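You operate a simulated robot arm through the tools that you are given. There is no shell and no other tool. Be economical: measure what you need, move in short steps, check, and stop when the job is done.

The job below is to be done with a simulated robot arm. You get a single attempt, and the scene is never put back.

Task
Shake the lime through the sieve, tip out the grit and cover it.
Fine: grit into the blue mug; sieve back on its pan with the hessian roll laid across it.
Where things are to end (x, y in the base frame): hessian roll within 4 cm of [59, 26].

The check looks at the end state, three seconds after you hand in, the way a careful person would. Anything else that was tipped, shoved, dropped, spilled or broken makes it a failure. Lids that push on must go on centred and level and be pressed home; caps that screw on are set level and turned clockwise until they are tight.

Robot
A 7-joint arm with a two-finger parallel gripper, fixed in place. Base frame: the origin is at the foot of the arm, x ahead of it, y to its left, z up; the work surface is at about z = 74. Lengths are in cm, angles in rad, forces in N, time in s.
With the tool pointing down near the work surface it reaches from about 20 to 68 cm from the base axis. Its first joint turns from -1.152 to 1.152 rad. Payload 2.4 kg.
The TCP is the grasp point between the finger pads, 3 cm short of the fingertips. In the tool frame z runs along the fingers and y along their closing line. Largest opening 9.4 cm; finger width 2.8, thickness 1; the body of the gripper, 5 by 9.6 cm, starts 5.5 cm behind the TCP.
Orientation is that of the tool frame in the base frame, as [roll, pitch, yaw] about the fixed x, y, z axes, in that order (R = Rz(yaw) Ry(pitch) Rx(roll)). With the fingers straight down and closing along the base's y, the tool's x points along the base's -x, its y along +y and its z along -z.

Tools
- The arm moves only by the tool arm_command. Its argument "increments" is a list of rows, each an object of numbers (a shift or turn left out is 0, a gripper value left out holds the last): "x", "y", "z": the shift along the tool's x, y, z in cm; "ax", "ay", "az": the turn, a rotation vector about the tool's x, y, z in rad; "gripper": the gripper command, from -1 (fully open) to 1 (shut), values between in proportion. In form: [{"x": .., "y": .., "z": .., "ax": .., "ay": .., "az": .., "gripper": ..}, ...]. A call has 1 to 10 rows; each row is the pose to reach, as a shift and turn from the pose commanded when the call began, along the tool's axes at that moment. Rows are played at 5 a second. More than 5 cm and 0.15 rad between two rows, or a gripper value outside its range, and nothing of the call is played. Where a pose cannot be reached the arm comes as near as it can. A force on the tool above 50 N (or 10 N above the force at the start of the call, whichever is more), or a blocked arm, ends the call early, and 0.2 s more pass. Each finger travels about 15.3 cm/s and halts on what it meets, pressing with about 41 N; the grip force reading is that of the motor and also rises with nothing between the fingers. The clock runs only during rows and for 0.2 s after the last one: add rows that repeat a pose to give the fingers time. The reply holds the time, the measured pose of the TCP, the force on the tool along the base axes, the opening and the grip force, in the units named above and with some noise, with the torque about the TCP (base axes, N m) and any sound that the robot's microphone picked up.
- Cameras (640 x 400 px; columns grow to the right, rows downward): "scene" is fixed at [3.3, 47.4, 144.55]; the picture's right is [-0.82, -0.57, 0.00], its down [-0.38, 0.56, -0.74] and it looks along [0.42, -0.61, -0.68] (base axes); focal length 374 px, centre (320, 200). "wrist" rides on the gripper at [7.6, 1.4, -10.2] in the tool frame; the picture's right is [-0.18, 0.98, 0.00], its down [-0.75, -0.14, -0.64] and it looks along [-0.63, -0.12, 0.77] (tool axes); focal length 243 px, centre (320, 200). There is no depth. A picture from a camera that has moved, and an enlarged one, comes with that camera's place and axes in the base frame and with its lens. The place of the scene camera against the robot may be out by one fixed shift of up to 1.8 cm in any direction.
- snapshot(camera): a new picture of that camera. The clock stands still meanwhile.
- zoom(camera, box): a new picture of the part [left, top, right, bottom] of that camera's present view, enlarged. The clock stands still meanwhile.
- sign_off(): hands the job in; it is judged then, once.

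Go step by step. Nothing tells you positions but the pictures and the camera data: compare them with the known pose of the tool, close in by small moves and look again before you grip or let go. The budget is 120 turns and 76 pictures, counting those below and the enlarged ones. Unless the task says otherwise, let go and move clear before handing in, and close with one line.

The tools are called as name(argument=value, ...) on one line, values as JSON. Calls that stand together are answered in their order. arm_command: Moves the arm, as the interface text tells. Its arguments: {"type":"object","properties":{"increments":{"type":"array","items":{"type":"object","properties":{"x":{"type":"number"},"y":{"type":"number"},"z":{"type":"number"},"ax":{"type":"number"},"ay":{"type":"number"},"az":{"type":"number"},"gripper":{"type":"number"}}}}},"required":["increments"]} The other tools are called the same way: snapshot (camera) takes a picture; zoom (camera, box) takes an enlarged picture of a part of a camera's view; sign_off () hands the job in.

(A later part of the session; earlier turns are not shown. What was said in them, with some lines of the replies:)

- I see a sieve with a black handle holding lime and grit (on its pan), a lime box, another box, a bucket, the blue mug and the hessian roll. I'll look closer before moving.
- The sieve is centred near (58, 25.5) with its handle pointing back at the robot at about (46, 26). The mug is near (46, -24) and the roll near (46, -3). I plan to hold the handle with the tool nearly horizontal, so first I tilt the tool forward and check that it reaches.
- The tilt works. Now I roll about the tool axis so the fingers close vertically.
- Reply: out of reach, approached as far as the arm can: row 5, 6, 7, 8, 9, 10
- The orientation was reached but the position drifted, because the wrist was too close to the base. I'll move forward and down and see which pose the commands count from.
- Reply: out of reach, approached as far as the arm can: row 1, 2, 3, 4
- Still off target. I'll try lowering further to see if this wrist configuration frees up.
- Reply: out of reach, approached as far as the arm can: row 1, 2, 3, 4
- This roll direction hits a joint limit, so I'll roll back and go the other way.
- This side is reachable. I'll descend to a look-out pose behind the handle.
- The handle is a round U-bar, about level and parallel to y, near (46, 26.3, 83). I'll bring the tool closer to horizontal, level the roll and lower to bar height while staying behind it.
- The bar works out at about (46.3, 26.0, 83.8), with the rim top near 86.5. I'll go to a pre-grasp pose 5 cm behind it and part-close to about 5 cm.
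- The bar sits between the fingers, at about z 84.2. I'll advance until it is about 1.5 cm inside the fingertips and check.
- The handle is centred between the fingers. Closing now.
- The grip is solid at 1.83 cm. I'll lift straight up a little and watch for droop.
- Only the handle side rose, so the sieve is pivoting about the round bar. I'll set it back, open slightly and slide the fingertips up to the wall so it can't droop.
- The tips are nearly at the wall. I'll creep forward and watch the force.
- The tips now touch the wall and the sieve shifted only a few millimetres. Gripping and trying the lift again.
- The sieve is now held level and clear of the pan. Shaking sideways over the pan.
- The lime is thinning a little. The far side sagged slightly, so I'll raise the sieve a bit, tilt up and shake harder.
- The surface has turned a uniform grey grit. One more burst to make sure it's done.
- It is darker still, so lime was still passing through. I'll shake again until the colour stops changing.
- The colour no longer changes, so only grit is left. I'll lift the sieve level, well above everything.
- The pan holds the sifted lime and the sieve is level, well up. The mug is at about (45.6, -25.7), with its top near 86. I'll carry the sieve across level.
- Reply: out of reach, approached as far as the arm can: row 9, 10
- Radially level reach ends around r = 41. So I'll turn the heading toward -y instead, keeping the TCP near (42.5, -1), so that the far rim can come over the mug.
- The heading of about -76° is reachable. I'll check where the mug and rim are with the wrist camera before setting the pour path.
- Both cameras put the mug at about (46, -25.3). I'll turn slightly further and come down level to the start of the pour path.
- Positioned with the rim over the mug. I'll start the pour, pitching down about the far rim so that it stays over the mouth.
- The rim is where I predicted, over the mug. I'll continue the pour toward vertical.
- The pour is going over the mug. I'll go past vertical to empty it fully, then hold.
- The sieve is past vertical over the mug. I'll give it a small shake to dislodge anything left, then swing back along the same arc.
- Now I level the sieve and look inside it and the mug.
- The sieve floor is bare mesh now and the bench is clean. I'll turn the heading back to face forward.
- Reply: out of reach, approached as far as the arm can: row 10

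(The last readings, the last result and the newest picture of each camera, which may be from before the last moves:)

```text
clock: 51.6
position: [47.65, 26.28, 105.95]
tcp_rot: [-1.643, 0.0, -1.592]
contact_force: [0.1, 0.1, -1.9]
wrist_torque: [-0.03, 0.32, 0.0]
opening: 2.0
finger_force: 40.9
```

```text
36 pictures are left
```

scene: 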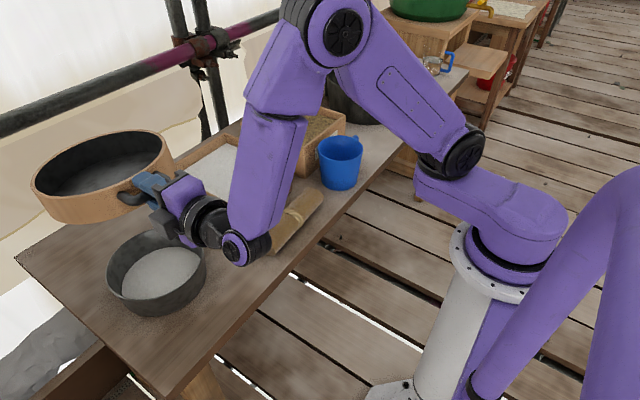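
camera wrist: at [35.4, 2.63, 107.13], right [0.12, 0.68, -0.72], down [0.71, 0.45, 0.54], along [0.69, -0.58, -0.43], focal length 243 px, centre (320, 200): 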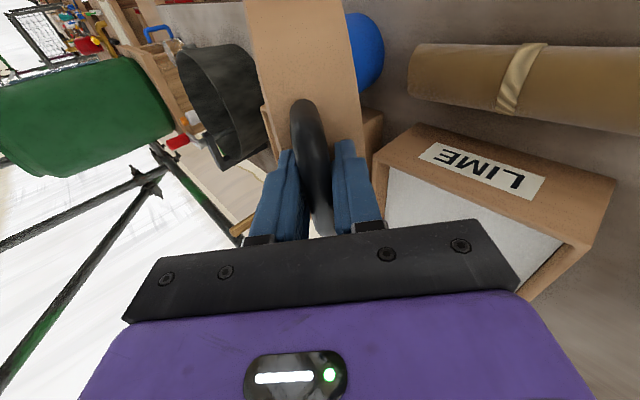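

The sieve is back near the pan. I'll measure the pan's rim for seating.

zoom(camera="scene", box=[20, 120, 260, 330])

```text
1.90 times, centred on (140, 225) of scene
camera zoom: at [3.3, 47.41, 144.55], right [-0.82, -0.57, 0.0], down [-0.38, 0.56, -0.74], along [0.42, -0.61, -0.68], focal length 712 px, centre (663, 152)
```

zoom: 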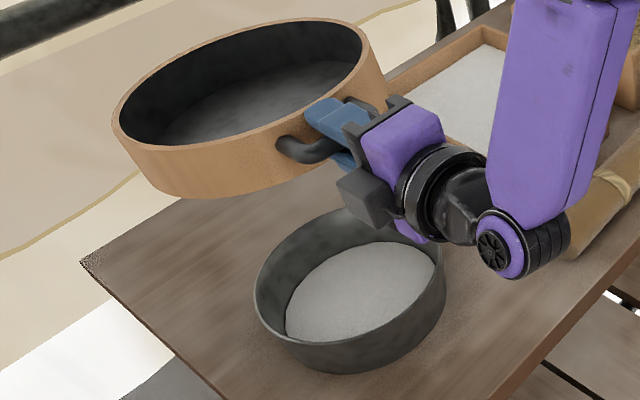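

The pan hasn't moved. I'll check how much the sieve has drooped relative to the gripper.

snapshot(camera="wrist")

```text
34 pictures are left
camera wrist: at [37.24, 18.85, 105.39], right [-0.07, 0.18, -0.98], down [-0.61, 0.77, 0.19], along [0.79, 0.62, 0.06], focal length 243 px, centre (320, 200)
```

wrist: 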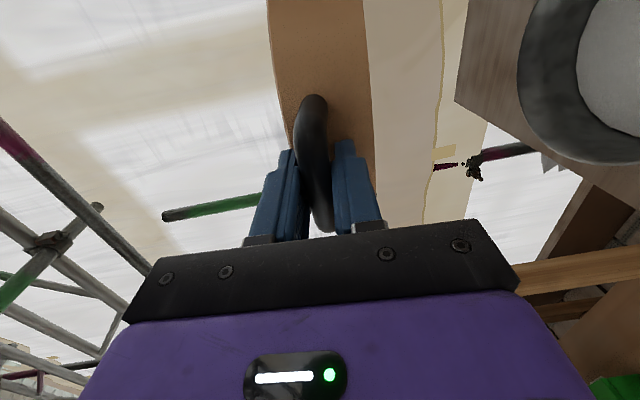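

The sieve has drooped about 0.08 rad below level. I'll tilt up by that much and move over the pan.

arm_command(increments=[{"ax": 0.04, "z": -0.9, "x": 0.2}, {"ax": 0.08, "z": -1.8, "x": 0.43}, {"ax": 0.08, "z": -1.8, "x": 0.43}])

zoom(camera="scene", box=[20, 120, 260, 330])

```text
clock: 52.4
position: [45.9, 25.83, 106.21]
tcp_rot: [-1.562, -0.001, -1.591]
contact_force: [0.3, 1.1, -2.7]
wrist_torque: [-0.01, 0.28, 0.0]
opening: 1.97
finger_force: 40.8
```

```text
1.90 times, centred on (140, 225) of scene
camera zoom: at [3.3, 47.41, 144.55], right [-0.82, -0.57, 0.0], down [-0.38, 0.56, -0.74], along [0.42, -0.61, -0.68], focal length 712 px, centre (663, 152)
```

zoom: 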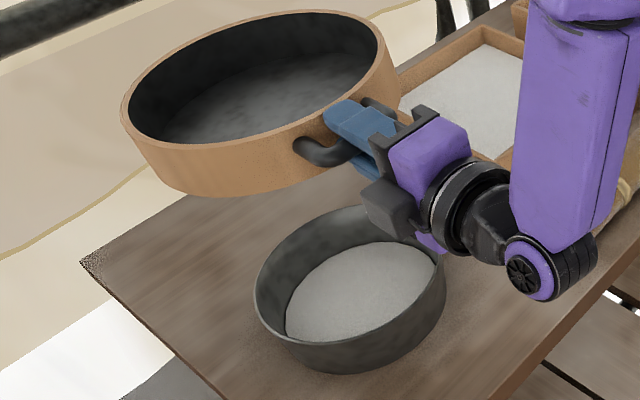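

Level now. Descending to about 3 cm above seating.

arm_command(increments=[{"y": 3}, {"y": 6}, {"y": 9}, {"y": 12}, {"y": 14.5}, {"y": 16.5}, {"y": 18}, {"y": 19}, {"y": 19}])

zoom(camera="scene", box=[70, 180, 310, 330])

snapshot(camera="wrist")

```text
clock: 54.4
position: [45.97, 25.78, 87.09]
tcp_rot: [-1.561, 0.001, -1.594]
contact_force: [-0.5, 1.3, -2.2]
wrist_torque: [0.0, 0.28, 0.02]
opening: 1.97
finger_force: 41.0
```

```text
2.67 times, centred on (190, 255) of scene
camera zoom: at [3.31, 47.41, 144.55], right [-0.82, -0.57, 0.0], down [-0.38, 0.56, -0.74], along [0.42, -0.61, -0.68], focal length 997 px, centre (667, 53)
```

zoom: 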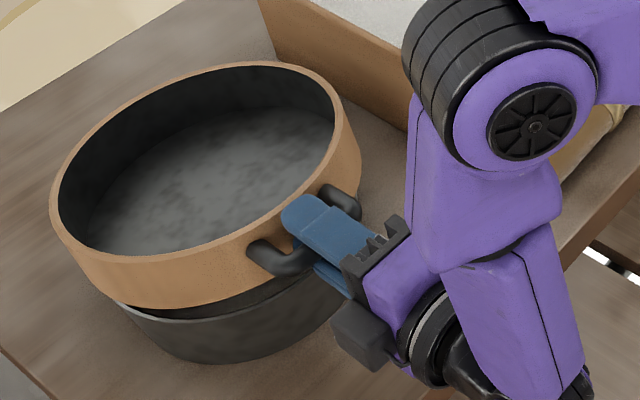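

```text
31 pictures are left
camera wrist: at [35.67, 18.32, 85.68], right [0.01, 0.18, -0.98], down [-0.63, 0.77, 0.14], along [0.78, 0.62, 0.12], focal length 243 px, centre (320, 200)
```

wrist: 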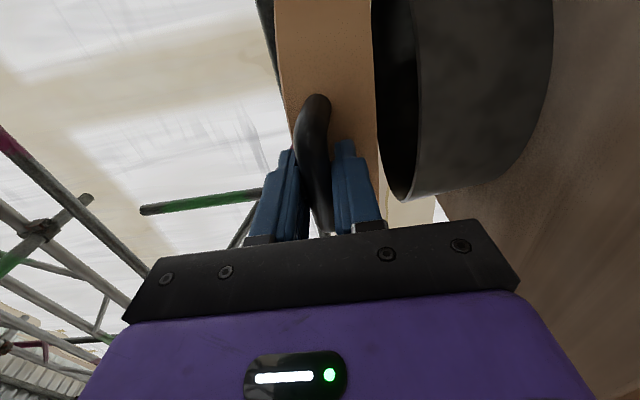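

I estimate the sieve sits about 0.4 cm too close to the robot relative to the pan. I'll correct that and lower gently until contact.

arm_command(increments=[{"z": 0.4, "y": 0.5}, {"z": 0.4, "y": 1.2}, {"z": 0.4, "y": 1.8}, {"z": 0.4, "y": 2.2}, {"z": 0.4, "y": 2.2}])

zoom(camera="scene", box=[70, 180, 310, 330])

snapshot(camera="wrist")

```text
clock: 55.6
position: [46.35, 25.81, 84.93]
tcp_rot: [-1.562, 0.001, -1.589]
contact_force: [-0.2, 0.0, -1.1]
wrist_torque: [-0.01, -0.07, 0.13]
opening: 1.97
finger_force: 41.3
```

```text
2.67 times, centred on (190, 255) of scene
camera zoom: at [3.3, 47.41, 144.55], right [-0.82, -0.57, 0.0], down [-0.38, 0.56, -0.74], along [0.42, -0.61, -0.68], focal length 997 px, centre (667, 53)
```

zoom: 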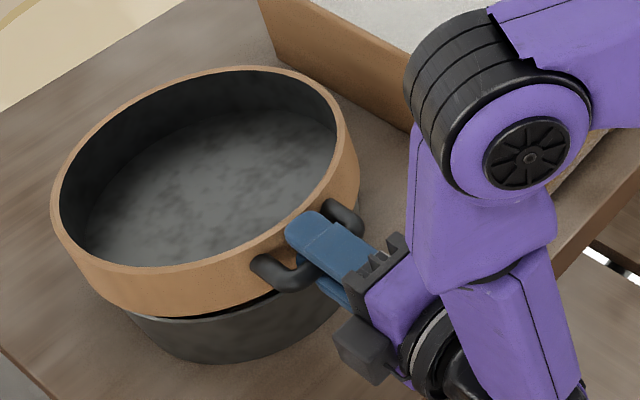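

```text
29 pictures are left
camera wrist: at [36.13, 18.31, 83.52], right [0.01, 0.18, -0.98], down [-0.63, 0.77, 0.14], along [0.78, 0.62, 0.12], focal length 243 px, centre (320, 200)
```

wrist: 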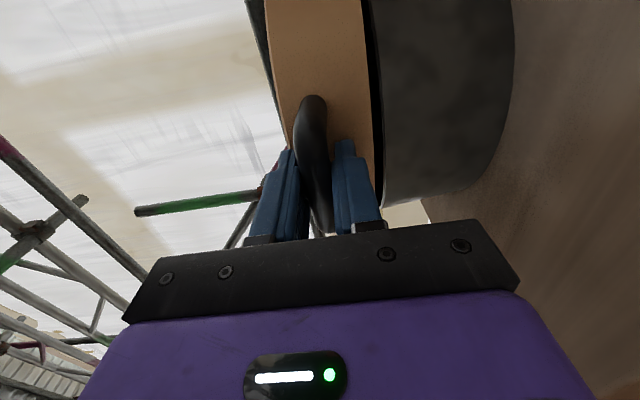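

The far side has touched. I'll lower the handle side in small steps.

arm_command(increments=[{"y": 0.2}, {"y": 0.4}, {"y": 0.4}])

arm_command(increments=[{"y": 0.2}, {"y": 0.4}, {"y": 0.4}])

zoom(camera="scene", box=[70, 180, 310, 330])

```text
clock: 56.4
position: [46.46, 25.72, 84.45]
tcp_rot: [-1.563, 0.0, -1.59]
contact_force: [0.1, 0.6, -0.3]
wrist_torque: [0.02, -0.04, 0.05]
opening: 1.97
finger_force: 41.1
```

```text
clock: 57.2
position: [46.45, 25.79, 84.4]
tcp_rot: [-1.563, 0.0, -1.591]
contact_force: [-2.7, -2.3, 4.3]
wrist_torque: [0.02, 0.02, -0.1]
opening: 1.97
finger_force: 41.0
```

```text
2.67 times, centred on (190, 255) of scene
camera zoom: at [3.29, 47.4, 144.55], right [-0.82, -0.57, 0.0], down [-0.38, 0.56, -0.74], along [0.42, -0.61, -0.68], focal length 997 px, centre (667, 53)
```

zoom: 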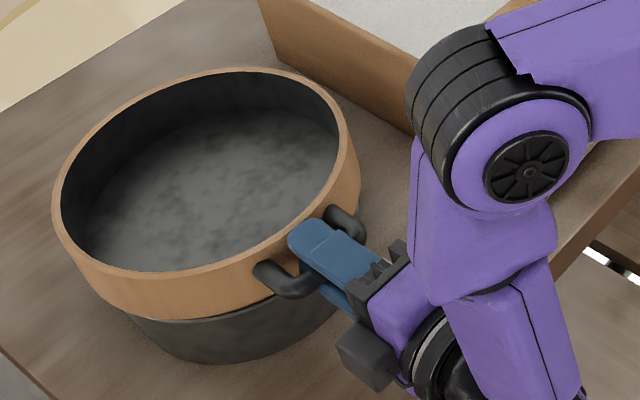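

It is resting, with upward force on the tool. I'll open slightly and see how it settles.

arm_command(increments=[{"y": -0.15, "gripper": 0.7}, {"y": -0.15, "gripper": 0.45}, {"y": -0.15, "gripper": 0.3}, {"y": -0.15, "gripper": 0.3}])

zoom(camera="scene", box=[70, 180, 310, 330])

snapshot(camera="wrist")

```text
clock: 58.2
position: [46.49, 25.75, 84.4]
tcp_rot: [-1.562, 0.0, -1.591]
contact_force: [0.3, -0.4, 0.7]
wrist_torque: [-0.03, -0.02, -0.02]
opening: 3.3
finger_force: 0.1
```

```text
2.67 times, centred on (190, 255) of scene
camera zoom: at [3.3, 47.4, 144.55], right [-0.82, -0.57, 0.0], down [-0.38, 0.56, -0.74], along [0.42, -0.61, -0.68], focal length 997 px, centre (667, 53)
```

zoom: 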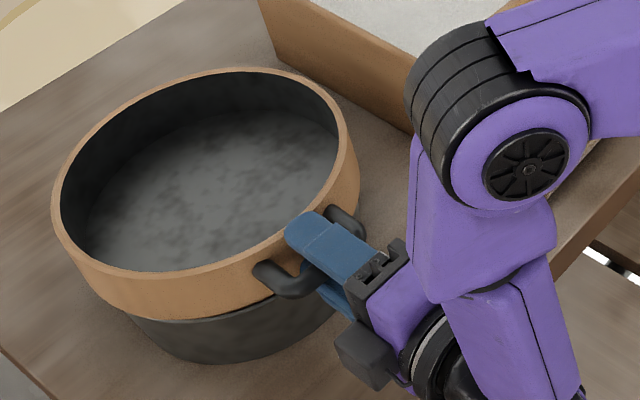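

```text
26 pictures are left
camera wrist: at [36.13, 18.36, 82.89], right [0.01, 0.18, -0.98], down [-0.63, 0.77, 0.14], along [0.78, 0.62, 0.12], focal length 243 px, centre (320, 200)
```

wrist: 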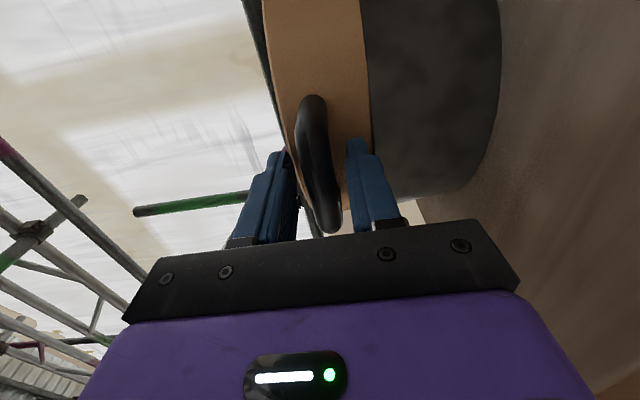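

zoom(camera="scene", box=[80, 250, 200, 330])

```text
5.00 times, centred on (140, 290) of scene
camera zoom: at [3.3, 47.4, 144.55], right [-0.82, -0.57, 0.0], down [-0.38, 0.56, -0.74], along [0.42, -0.61, -0.68], focal length 1870 px, centre (1220, -250)
```

zoom: 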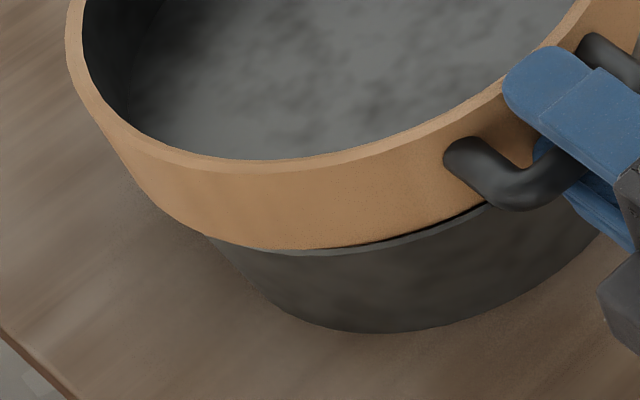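

The pan's rim shows on the +y side, so the sieve sits slightly toward -y and isn't fully nested. I'll nudge the handle gently toward +y with the open fingers, watching the force.

arm_command(increments=[{"x": -0.3}, {"x": -0.6}, {"x": -0.8}])

arm_command(increments=[{"x": -0.2}, {"x": -0.4}])

zoom(camera="scene", box=[80, 250, 200, 330])

```text
clock: 59.0
position: [46.44, 26.56, 84.34]
tcp_rot: [-1.561, 0.0, -1.592]
contact_force: [0.1, -0.6, 1.1]
wrist_torque: [0.02, -0.01, -0.04]
opening: 3.29
finger_force: 0.0
```

```text
clock: 59.6
position: [46.46, 27.0, 84.32]
tcp_rot: [-1.562, -0.001, -1.593]
contact_force: [-0.8, 0.0, 0.2]
wrist_torque: [0.01, 0.0, 0.02]
opening: 3.29
finger_force: 0.1
```

```text
5.00 times, centred on (140, 290) of scene
camera zoom: at [3.3, 47.4, 144.55], right [-0.82, -0.57, 0.0], down [-0.38, 0.56, -0.74], along [0.42, -0.61, -0.68], focal length 1870 px, centre (1220, -250)
```

zoom: 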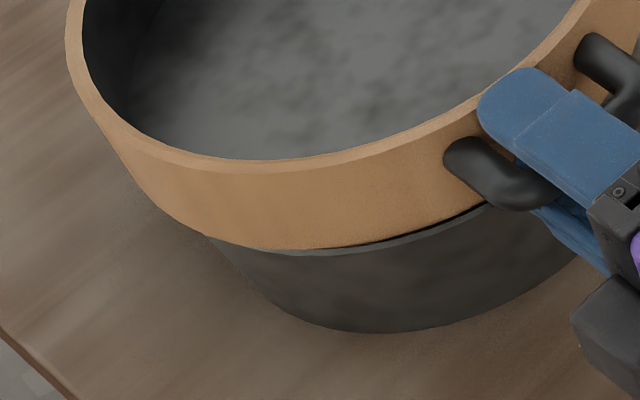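

The fingers straddle the legs, so nothing moved. Comparing with the first pictures, the sieve is about 1.2 cm too far in +x. I'll re-centre, grip, lift slightly and draw it back.

arm_command(increments=[{"x": 0.6}, {"x": 1.2}, {"x": 1.2, "gripper": 1}, {"x": 1.2, "gripper": 1}, {"x": 1.2, "gripper": 1}, {"x": 1.2, "y": -0.3}, {"x": 1.2, "y": -0.6}, {"x": 1.2, "y": -0.6, "z": -0.5}, {"x": 1.2, "y": -0.6, "z": -1.0}])

zoom(camera="scene", box=[80, 250, 200, 330])

```text
clock: 61.6
position: [45.54, 25.81, 84.89]
tcp_rot: [-1.562, 0.0, -1.591]
contact_force: [0.6, 0.1, -2.4]
wrist_torque: [0.0, 0.29, 0.03]
opening: 1.96
finger_force: 41.1
```

```text
5.00 times, centred on (140, 290) of scene
camera zoom: at [3.31, 47.41, 144.55], right [-0.82, -0.57, 0.0], down [-0.38, 0.56, -0.74], along [0.42, -0.61, -0.68], focal length 1870 px, centre (1220, -250)
```

zoom: 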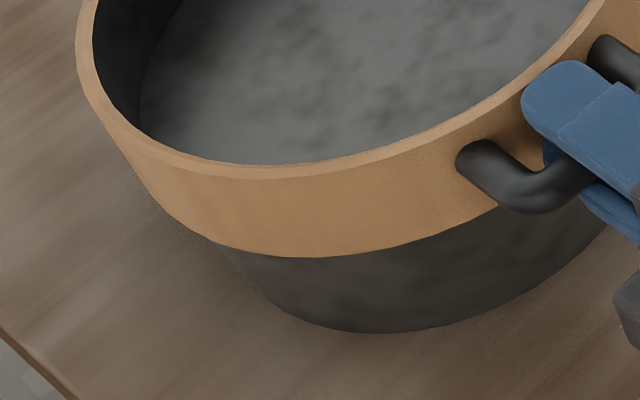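

It is lifted level and now overlaps the pan evenly. Lowering.

arm_command(increments=[{"y": 0.2}, {"y": 0.4}, {"y": 0.55}, {"y": 0.7}, {"y": 0.7}])

zoom(camera="scene", box=[80, 250, 200, 330])

```text
clock: 62.8
position: [45.34, 25.85, 84.21]
tcp_rot: [-1.562, -0.002, -1.593]
contact_force: [-0.4, 0.5, 2.3]
wrist_torque: [0.0, 0.02, 0.01]
opening: 1.96
finger_force: 41.0
```

```text
5.00 times, centred on (140, 290) of scene
camera zoom: at [3.3, 47.4, 144.55], right [-0.82, -0.57, 0.0], down [-0.38, 0.56, -0.74], along [0.42, -0.61, -0.68], focal length 1870 px, centre (1220, -250)
```

zoom: 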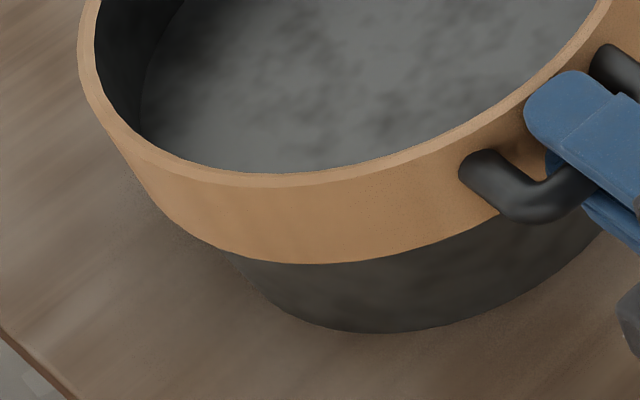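

That looks like the original seating. Releasing slightly and checking.

arm_command(increments=[{"y": 0, "gripper": 0.7}, {"gripper": 0.45}, {"gripper": 0.3}, {"gripper": 0.3}])

zoom(camera="scene", box=[70, 180, 310, 330])

snapshot(camera="wrist")

```text
clock: 63.8
position: [45.43, 25.73, 84.11]
tcp_rot: [-1.563, -0.001, -1.591]
contact_force: [0.0, -0.6, 0.5]
wrist_torque: [0.0, -0.02, 0.01]
opening: 3.32
finger_force: 0.0
```

```text
2.67 times, centred on (190, 255) of scene
camera zoom: at [3.3, 47.4, 144.55], right [-0.82, -0.57, 0.0], down [-0.38, 0.56, -0.74], along [0.42, -0.61, -0.68], focal length 997 px, centre (667, 53)
```

zoom: 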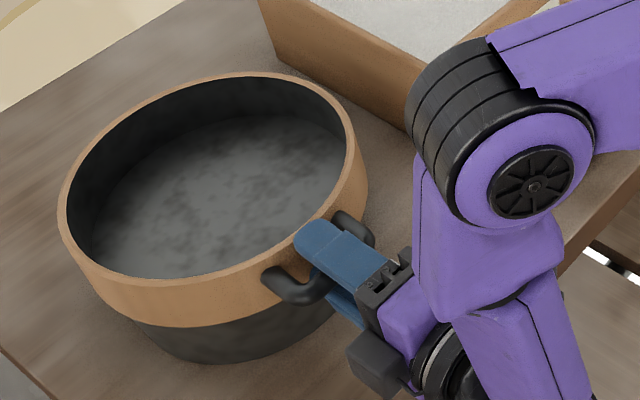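

```text
20 pictures are left
camera wrist: at [35.15, 18.38, 82.76], right [0.01, 0.18, -0.98], down [-0.63, 0.77, 0.14], along [0.78, 0.62, 0.12], focal length 243 px, centre (320, 200)
```

wrist: 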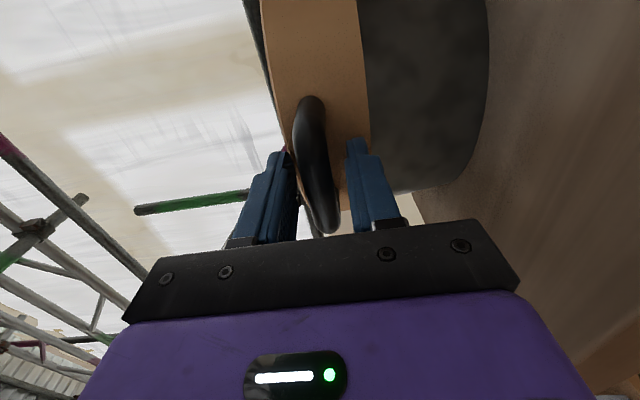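

The sieve is seated and level on its pan. I'll back straight off the handle and then rise.

arm_command(increments=[{"z": -1}, {"z": -2.5}, {"z": -4.5}, {"z": -7}, {"z": -7, "y": -4}, {"z": -7, "y": -8.5}, {"z": -7, "y": -13}, {"z": -6, "y": -17.5}, {"z": -5, "y": -21}, {"z": -4, "y": -24}])

```text
clock: 66.0
position: [41.25, 25.85, 108.28]
tcp_rot: [-1.563, 0.0, -1.592]
contact_force: [-0.5, 0.1, 0.5]
wrist_torque: [0.01, 0.03, 0.0]
opening: 3.3
finger_force: 0.1
```

Now I pitch the tool down.

arm_command(increments=[{"ax": -0.14, "gripper": -0.6}, {"ax": -0.28}, {"ax": -0.42}, {"ax": -0.56}, {"ax": -0.7}, {"ax": -0.84}, {"ax": -0.98}, {"ax": -1.12}, {"ax": -1.26}, {"ax": -1.4}])

arm_command(increments=[{"ax": -0.1, "x": 3}, {"ax": -0.178, "x": 6}, {"ax": -0.178, "x": 10}, {"ax": -0.178, "x": 14}, {"ax": -0.178, "x": 18}, {"ax": -0.178, "x": 22}, {"ax": -0.178, "x": 25}, {"ax": -0.178, "x": 27}])

snapshot(camera="wrist")

```text
clock: 68.2
position: [41.16, 25.87, 108.19]
tcp_rot: [-2.964, -0.001, -1.59]
contact_force: [-0.5, 0.8, 0.6]
wrist_torque: [0.02, 0.03, -0.01]
opening: 7.54
finger_force: 0.1
```

```text
clock: 70.0
position: [40.77, -1.28, 108.16]
tcp_rot: [-3.14, -0.001, -1.593]
contact_force: [0.7, 0.5, -0.4]
wrist_torque: [0.03, -0.04, -0.05]
opening: 7.52
finger_force: 0.0
```

```text
19 pictures are left
camera wrist: at [39.2, -8.8, 118.44], right [-0.98, 0.2, 0.0], down [0.16, 0.75, 0.64], along [0.13, 0.63, -0.77], focal length 243 px, centre (320, 200)
```

wrist: 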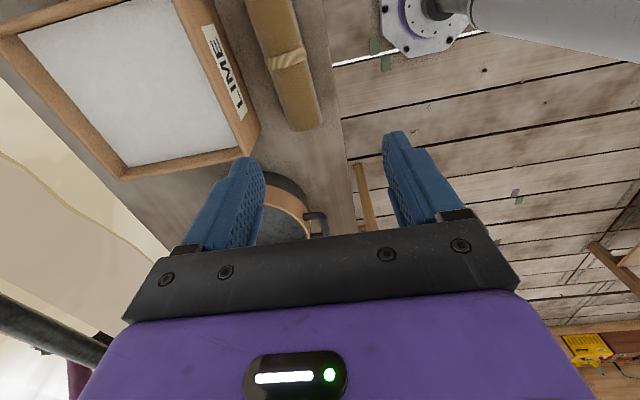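

The roll's band is at about (45.3, -2.9) with its axis nearly along y. I'll open fully, move above it and look again.

arm_command(increments=[{"x": 0.5, "y": -2, "z": 3, "gripper": -1}, {"x": 1.5, "y": -4.7, "z": 6}, {"x": 1.5, "y": -4.7, "z": 10}, {"x": 1.5, "y": -4.7, "z": 14}, {"x": 1.5, "y": -4.7, "z": 18}, {"x": 1.5, "y": -4.7, "z": 20}])

snapshot(camera="wrist")

snapshot(camera="scene")

```text
clock: 71.4
position: [45.61, -2.81, 88.21]
tcp_rot: [-3.14, 0.001, -1.592]
contact_force: [-0.4, 0.5, -0.5]
wrist_torque: [-0.01, 0.02, -0.01]
opening: 9.42
finger_force: 0.1
```

```text
18 pictures are left
camera wrist: at [44.01, -10.35, 98.57], right [-0.98, 0.2, 0.0], down [0.16, 0.75, 0.64], along [0.13, 0.63, -0.77], focal length 243 px, centre (320, 200)
```

wrist: 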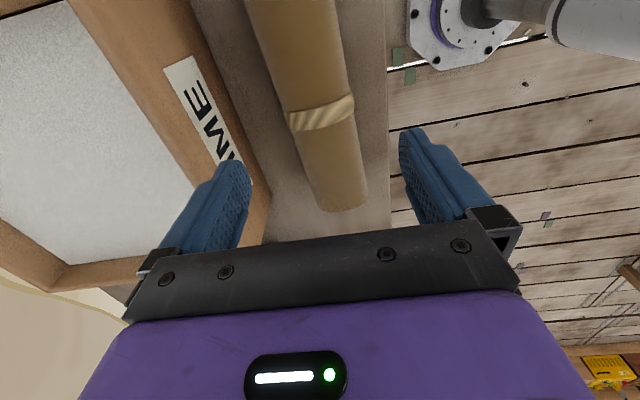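

```text
17 pictures are left
```

scene: 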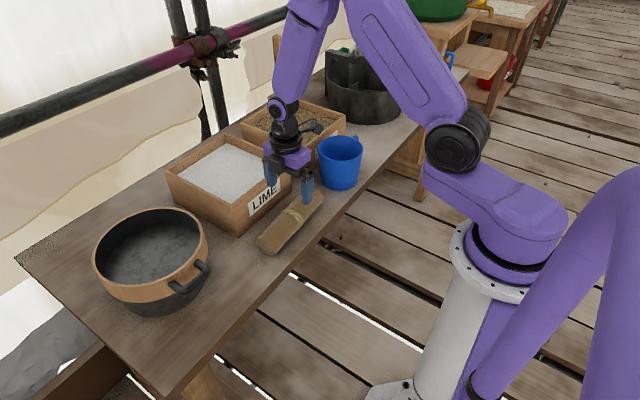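

The roll is about 5.3 cm thick and centred near (45.3, -3.8). I'll lower over it with an 8 cm opening.

arm_command(increments=[{"x": 0.4, "y": 0.1, "z": 2, "gripper": -0.7}, {"x": 0.9, "y": 0.25, "z": 4}, {"x": 0.9, "y": 0.25, "z": 6.5}, {"x": 0.9, "y": 0.25, "z": 9}, {"x": 0.9, "y": 0.25, "z": 10.7}, {"x": 0.9, "y": 0.25, "z": 10.7}])

snapshot(camera="wrist")

```text
clock: 72.8
position: [45.12, -3.54, 77.46]
tcp_rot: [-3.14, 0.001, -1.593]
contact_force: [0.5, -0.2, 0.1]
wrist_torque: [0.01, -0.05, -0.03]
opening: 7.97
finger_force: 0.2
```

```text
16 pictures are left
camera wrist: at [43.59, -11.09, 87.81], right [-0.98, 0.2, 0.0], down [0.16, 0.75, 0.64], along [0.13, 0.63, -0.77], focal length 243 px, centre (320, 200)
```

wrist: 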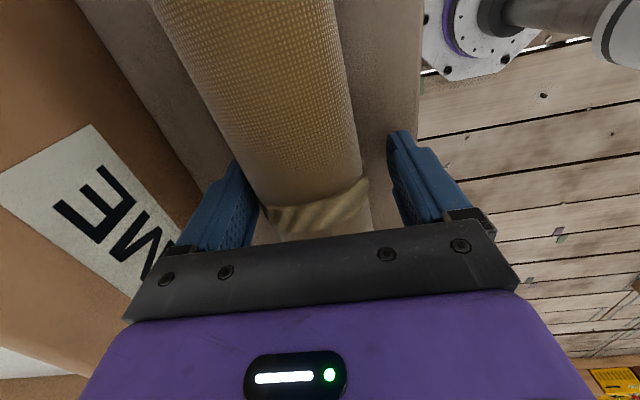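

Fingers straddle the roll at its band. Gripping and lifting.

arm_command(increments=[{"gripper": -0.2}, {"gripper": 0.3}, {"gripper": 1}, {"gripper": 1}, {"gripper": 1}, {"z": -1}, {"z": -3}, {"z": -6}, {"z": -6}])

zoom(camera="scene", box=[220, 110, 400, 260])

```text
clock: 74.8
position: [45.09, -3.5, 83.62]
tcp_rot: [-3.14, 0.001, -1.59]
contact_force: [-1.1, 0.7, -2.3]
wrist_torque: [0.0, -0.02, -0.02]
opening: 6.07
finger_force: 41.2
```

```text
2.67 times, centred on (310, 185) of scene
camera zoom: at [3.3, 47.4, 144.55], right [-0.82, -0.57, 0.0], down [-0.38, 0.56, -0.74], along [0.42, -0.61, -0.68], focal length 997 px, centre (347, 240)
```

zoom: 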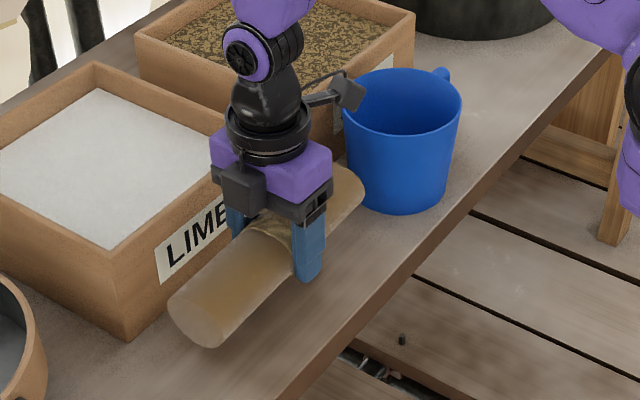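

The roll is held in balance, 6.1 cm thick. I'll raise it and carry it toward the sieve, stopping short to measure.

arm_command(increments=[{"z": -4}, {"z": -8}, {"z": -12}, {"z": -16}, {"z": -19, "x": -2, "y": -2}, {"z": -21, "x": -6, "y": -5}, {"z": -21, "x": -10, "y": -8}, {"z": -21, "x": -14, "y": -11}, {"z": -21, "x": -17, "y": -13}, {"z": -21, "x": -18, "y": -13.5}])

snapshot(camera="wrist")

zoom(camera="scene", box=[70, 180, 310, 330])

```text
refused: row 6 steps farther than a row can; nothing moved
```

```text
14 pictures are left
camera wrist: at [43.56, -11.05, 93.86], right [-0.98, 0.2, 0.0], down [0.16, 0.75, 0.64], along [0.13, 0.63, -0.77], focal length 243 px, centre (320, 200)
```

wrist: 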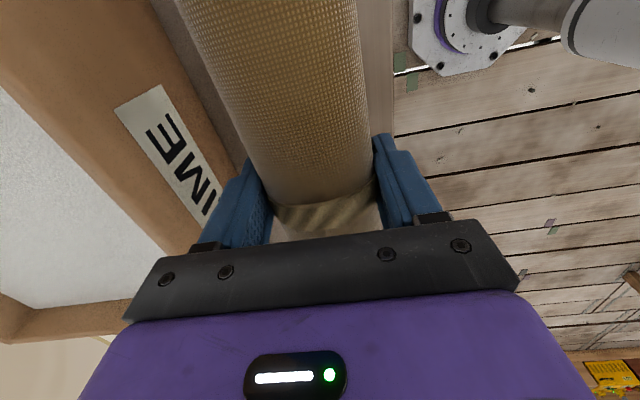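

```text
2.67 times, centred on (190, 255) of scene
camera zoom: at [3.3, 47.4, 144.55], right [-0.82, -0.57, 0.0], down [-0.38, 0.56, -0.74], along [0.42, -0.61, -0.68], focal length 997 px, centre (667, 53)
```

zoom: 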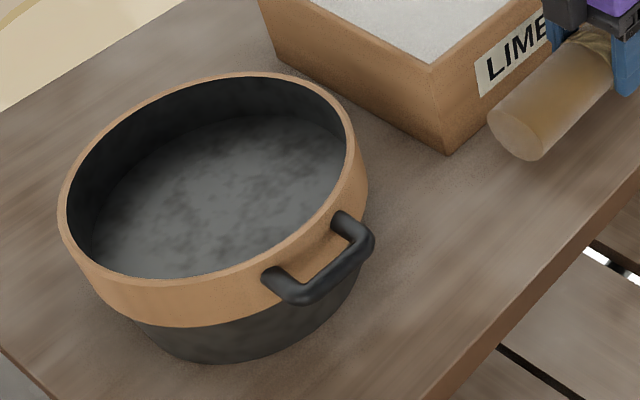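

The sieve is seated evenly, with its rim centred near (58.9, 25.8) and a radius of about 10.5. The roll barely exceeds the diameter, so I'll lay it along a chord about 2 cm nearer the robot. First I raise it, then carry it over.

arm_command(increments=[{"z": -4}, {"z": -8}, {"z": -12}, {"z": -16}, {"z": -19}])

arm_command(increments=[{"x": -2, "y": -0.8}, {"x": -5.5, "y": -2}, {"x": -9.5, "y": -3.5}, {"x": -13.5, "y": -5}, {"x": -17.5, "y": -6.7}, {"x": -21.5, "y": -8.5}, {"x": -25, "y": -10}, {"x": -27.5, "y": -11}, {"x": -29, "y": -11.6}, {"x": -29.4, "y": -12.1}])

arm_command(increments=[{"z": 2}, {"z": 4.5}, {"z": 7}, {"z": 9}, {"z": 9}])

zoom(camera="scene", box=[50, 150, 290, 330])

snapshot(camera="wrist")

```text
clock: 76.0
position: [45.25, -3.4, 102.45]
tcp_rot: [3.141, 0.002, -1.593]
contact_force: [-0.6, 0.5, -2.8]
wrist_torque: [0.01, -0.01, 0.05]
opening: 6.04
finger_force: 40.9
```

```text
clock: 78.2
position: [57.96, 25.64, 102.45]
tcp_rot: [3.141, 0.0, -1.594]
contact_force: [0.0, -0.5, -2.2]
wrist_torque: [-0.02, 0.0, 0.02]
opening: 6.03
finger_force: 41.0
```

```text
clock: 79.4
position: [57.82, 25.49, 93.32]
tcp_rot: [-3.138, 0.0, -1.591]
contact_force: [0.1, 0.0, -3.5]
wrist_torque: [-0.02, -0.04, -0.01]
opening: 6.03
finger_force: 41.1
```

```text
2.22 times, centred on (170, 240) of scene
camera zoom: at [3.31, 47.41, 144.55], right [-0.82, -0.57, 0.0], down [-0.38, 0.56, -0.74], along [0.42, -0.61, -0.68], focal length 831 px, centre (653, 111)
```

zoom: 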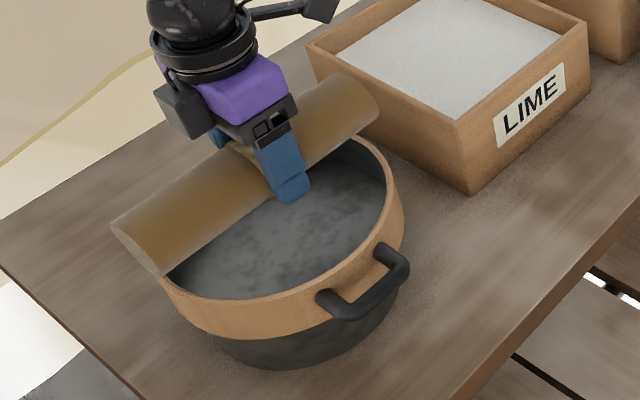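

```text
11 pictures are left
camera wrist: at [56.26, 17.85, 103.72], right [-0.98, 0.2, 0.0], down [0.16, 0.75, 0.64], along [0.13, 0.63, -0.77], focal length 243 px, centre (320, 200)
```

wrist: 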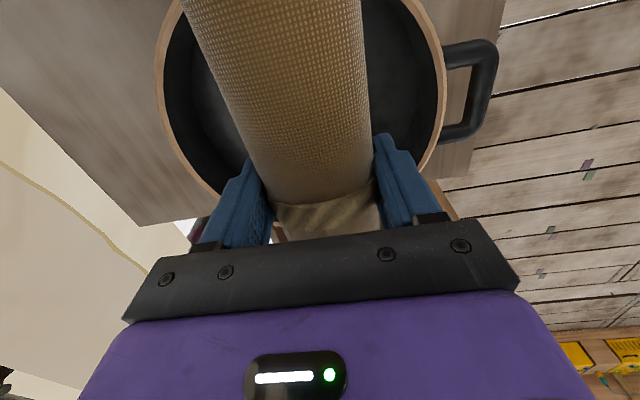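

The roll is over the sieve with overhang at both ends. I'll shift it 1.3 cm toward the robot for more margin and lower it close to contact.

arm_command(increments=[{"y": 0.7, "x": -0.2}, {"y": 1.3, "x": -0.3, "z": 0.5}, {"y": 1.3, "x": -0.3, "z": 1.5}, {"y": 1.3, "x": -0.3, "z": 2.5}, {"y": 1.3, "x": -0.3, "z": 2.5}])

arm_command(increments=[{"z": 0.3}, {"z": 0.5}, {"z": 0.5}])

zoom(camera="scene", box=[50, 180, 250, 330])

```text
clock: 80.6
position: [56.52, 25.72, 91.08]
tcp_rot: [-3.139, 0.001, -1.592]
contact_force: [0.2, -0.3, -2.4]
wrist_torque: [-0.03, 0.0, 0.0]
opening: 6.01
finger_force: 40.8
```

```text
clock: 81.4
position: [56.47, 25.84, 90.61]
tcp_rot: [-3.139, 0.0, -1.593]
contact_force: [0.3, -0.6, -2.7]
wrist_torque: [-0.02, -0.05, 0.03]
opening: 6.01
finger_force: 41.2
```

```text
2.67 times, centred on (150, 255) of scene
camera zoom: at [3.31, 47.41, 144.55], right [-0.82, -0.57, 0.0], down [-0.38, 0.56, -0.74], along [0.42, -0.61, -0.68], focal length 997 px, centre (773, 53)
```

zoom: 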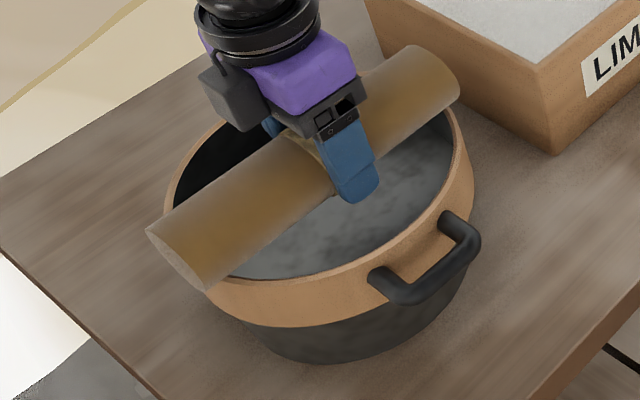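

Both ends clear the rim. Lowering in small steps until the force shows contact.

arm_command(increments=[{"z": 0.15}, {"z": 0.3}, {"z": 0.3}])

arm_command(increments=[{"z": 0.15}, {"z": 0.3}, {"z": 0.3}])

```text
clock: 82.2
position: [56.62, 25.82, 90.21]
tcp_rot: [-3.139, -0.002, -1.592]
contact_force: [-0.8, 0.1, -2.2]
wrist_torque: [-0.02, -0.03, 0.0]
opening: 6.03
finger_force: 41.0
```

```text
clock: 83.0
position: [56.6, 25.91, 89.91]
tcp_rot: [-3.139, 0.001, -1.594]
contact_force: [-0.2, 0.1, -2.1]
wrist_torque: [-0.01, 0.0, 0.03]
opening: 6.02
finger_force: 41.1
```

arm_command(increments=[{"z": 0.15}, {"z": 0.3}, {"z": 0.3}])

arm_command(increments=[{"z": 0.1}, {"z": 0.2}, {"z": 0.2}])

```text
clock: 83.8
position: [56.53, 25.92, 89.48]
tcp_rot: [-3.139, 0.0, -1.592]
contact_force: [0.0, 0.2, -2.4]
wrist_torque: [0.04, 0.03, 0.05]
opening: 6.01
finger_force: 40.6
```

```text
clock: 84.6
position: [56.53, 25.95, 89.42]
tcp_rot: [-3.138, 0.0, -1.591]
contact_force: [-4.8, -4.1, 20.5]
wrist_torque: [-0.05, 0.82, 0.33]
opening: 6.01
finger_force: 41.2
```

Contact at z of about 89.4. I'll back off 0.15 cm so it rests lightly, then open slowly.

arm_command(increments=[{"z": -0.12}, {"z": -0.18}, {"z": -0.18}])

zoom(camera="scene", box=[50, 180, 250, 330])

```text
clock: 85.4
position: [56.5, 25.83, 89.52]
tcp_rot: [-3.139, 0.001, -1.593]
contact_force: [4.6, 1.3, 5.1]
wrist_torque: [0.02, 0.11, 0.07]
opening: 6.0
finger_force: 40.8
```

```text
2.67 times, centred on (150, 255) of scene
camera zoom: at [3.3, 47.4, 144.55], right [-0.82, -0.57, 0.0], down [-0.38, 0.56, -0.74], along [0.42, -0.61, -0.68], focal length 997 px, centre (773, 53)
```

zoom: 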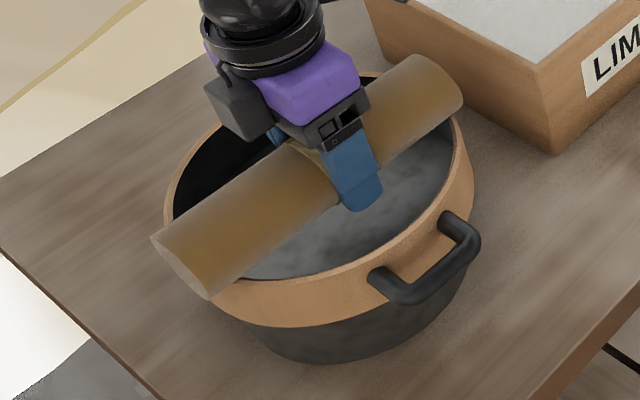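

The roll rests across the rim. Opening slowly.

arm_command(increments=[{"gripper": -0.29}, {"gripper": -0.33}, {"gripper": -0.38}, {"gripper": -0.45}, {"gripper": -0.55}, {"gripper": -0.65}, {"gripper": -0.65}])

zoom(camera="scene", box=[50, 180, 250, 330])

snapshot(camera="wrist")

```text
clock: 87.0
position: [56.45, 25.89, 89.63]
tcp_rot: [-3.139, 0.001, -1.59]
contact_force: [-0.1, -0.7, 0.9]
wrist_torque: [-0.01, 0.02, -0.02]
opening: 7.79
finger_force: 0.1
```

```text
2.67 times, centred on (150, 255) of scene
camera zoom: at [3.3, 47.4, 144.55], right [-0.82, -0.57, 0.0], down [-0.38, 0.56, -0.74], along [0.42, -0.61, -0.68], focal length 997 px, centre (773, 53)
```

zoom: 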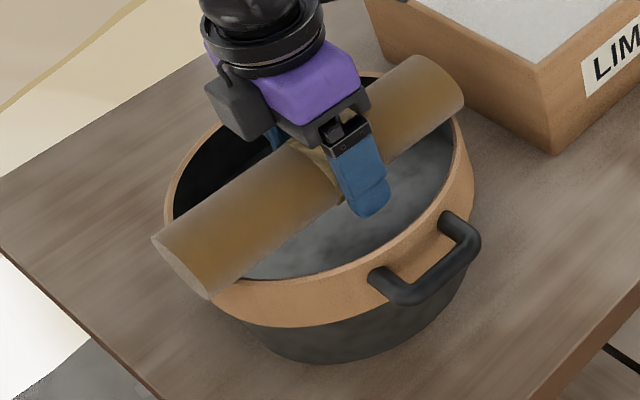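

```text
7 pictures are left
camera wrist: at [54.96, 18.24, 99.89], right [-0.98, 0.2, 0.0], down [0.16, 0.75, 0.64], along [0.13, 0.63, -0.77], focal length 243 px, centre (320, 200)
```

wrist: 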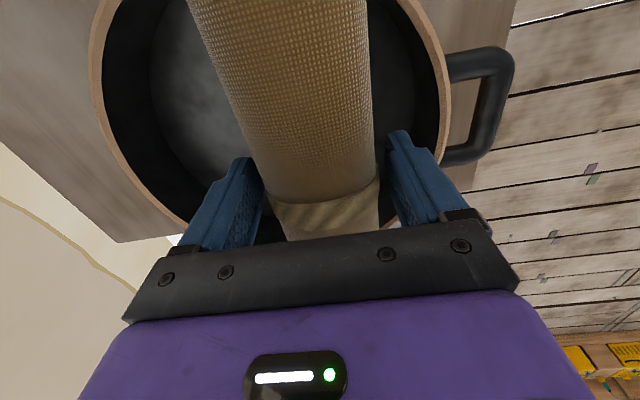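

The roll stays put. Rising straight up, clear of it.

arm_command(increments=[{"z": -1}, {"z": -3}, {"z": -6}, {"z": -10}, {"z": -14}, {"z": -18}])

arm_command(increments=[{"x": 3, "y": 3}, {"x": 6, "y": 6}, {"x": 9, "y": 8}, {"x": 12, "y": 10}, {"x": 16, "y": 11}, {"x": 20, "y": 12}, {"x": 24, "y": 12}, {"x": 28, "y": 12}])

snapshot(camera="scene")

zoom(camera="scene", box=[50, 180, 250, 330])

```text
clock: 88.4
position: [56.47, 25.91, 107.52]
tcp_rot: [-3.141, 0.001, -1.591]
contact_force: [0.1, 0.5, -0.3]
wrist_torque: [-0.02, -0.01, 0.02]
opening: 7.74
finger_force: 0.1
```

```text
clock: 90.2
position: [43.79, -1.97, 107.59]
tcp_rot: [-3.139, 0.0, -1.59]
contact_force: [0.1, -0.7, 0.2]
wrist_torque: [0.0, 0.01, 0.04]
opening: 7.76
finger_force: 0.0
```

```text
6 pictures are left
```

scene: 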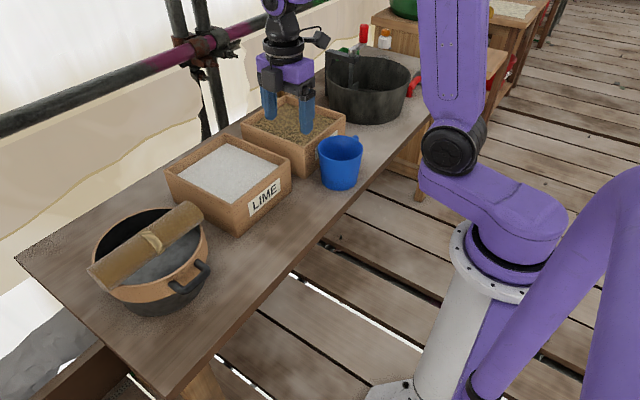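

```text
2.67 times, centred on (150, 255) of scene
camera zoom: at [3.3, 47.41, 144.55], right [-0.82, -0.57, 0.0], down [-0.38, 0.56, -0.74], along [0.42, -0.61, -0.68], focal length 997 px, centre (773, 53)
```

zoom: 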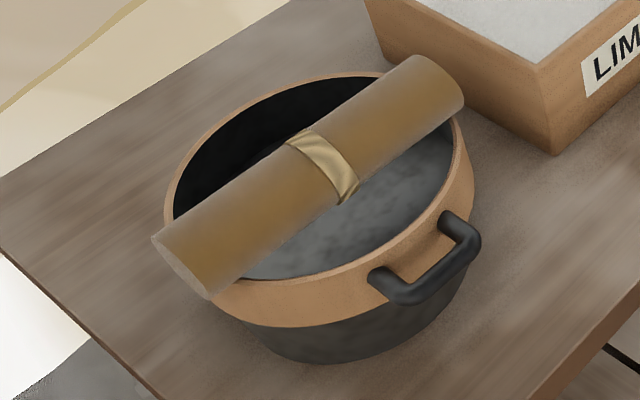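

The roll lies stably across the sieve. A last look down into the mug to confirm the grit.

arm_command(increments=[{"x": 4}, {"x": 8}, {"x": 12}, {"x": 16}, {"x": 19}, {"x": 19}])

snapshot(camera="wrist")

```text
clock: 91.6
position: [43.42, -20.84, 107.54]
tcp_rot: [-3.142, -0.002, -1.592]
contact_force: [-0.2, -0.3, 0.0]
wrist_torque: [0.01, 0.04, 0.0]
opening: 7.77
finger_force: 0.1
```

```text
4 pictures are left
camera wrist: at [41.93, -28.45, 117.89], right [-0.98, 0.2, 0.0], down [0.16, 0.75, 0.64], along [0.13, 0.63, -0.77], focal length 243 px, centre (320, 200)
```

wrist: 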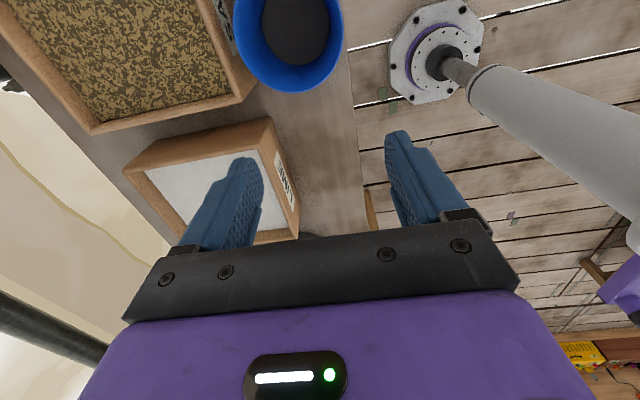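

The dark grit is in the mug, the sieve is on its pan with the roll across it, nothing else is disturbed and the arm is clear. Handing in.

sign_off()

```text
The job is handed in.
```

The job is handed in: the lime is sifted into the pan, the grit is in the blue mug, and the sieve is back on its pan with the hessian roll across it. I put the roll's centre at about (56.5, 25.9), roughly 2.5 cm from the [59, 26] target; I set it nearer the robot so both ends overhang the rim.
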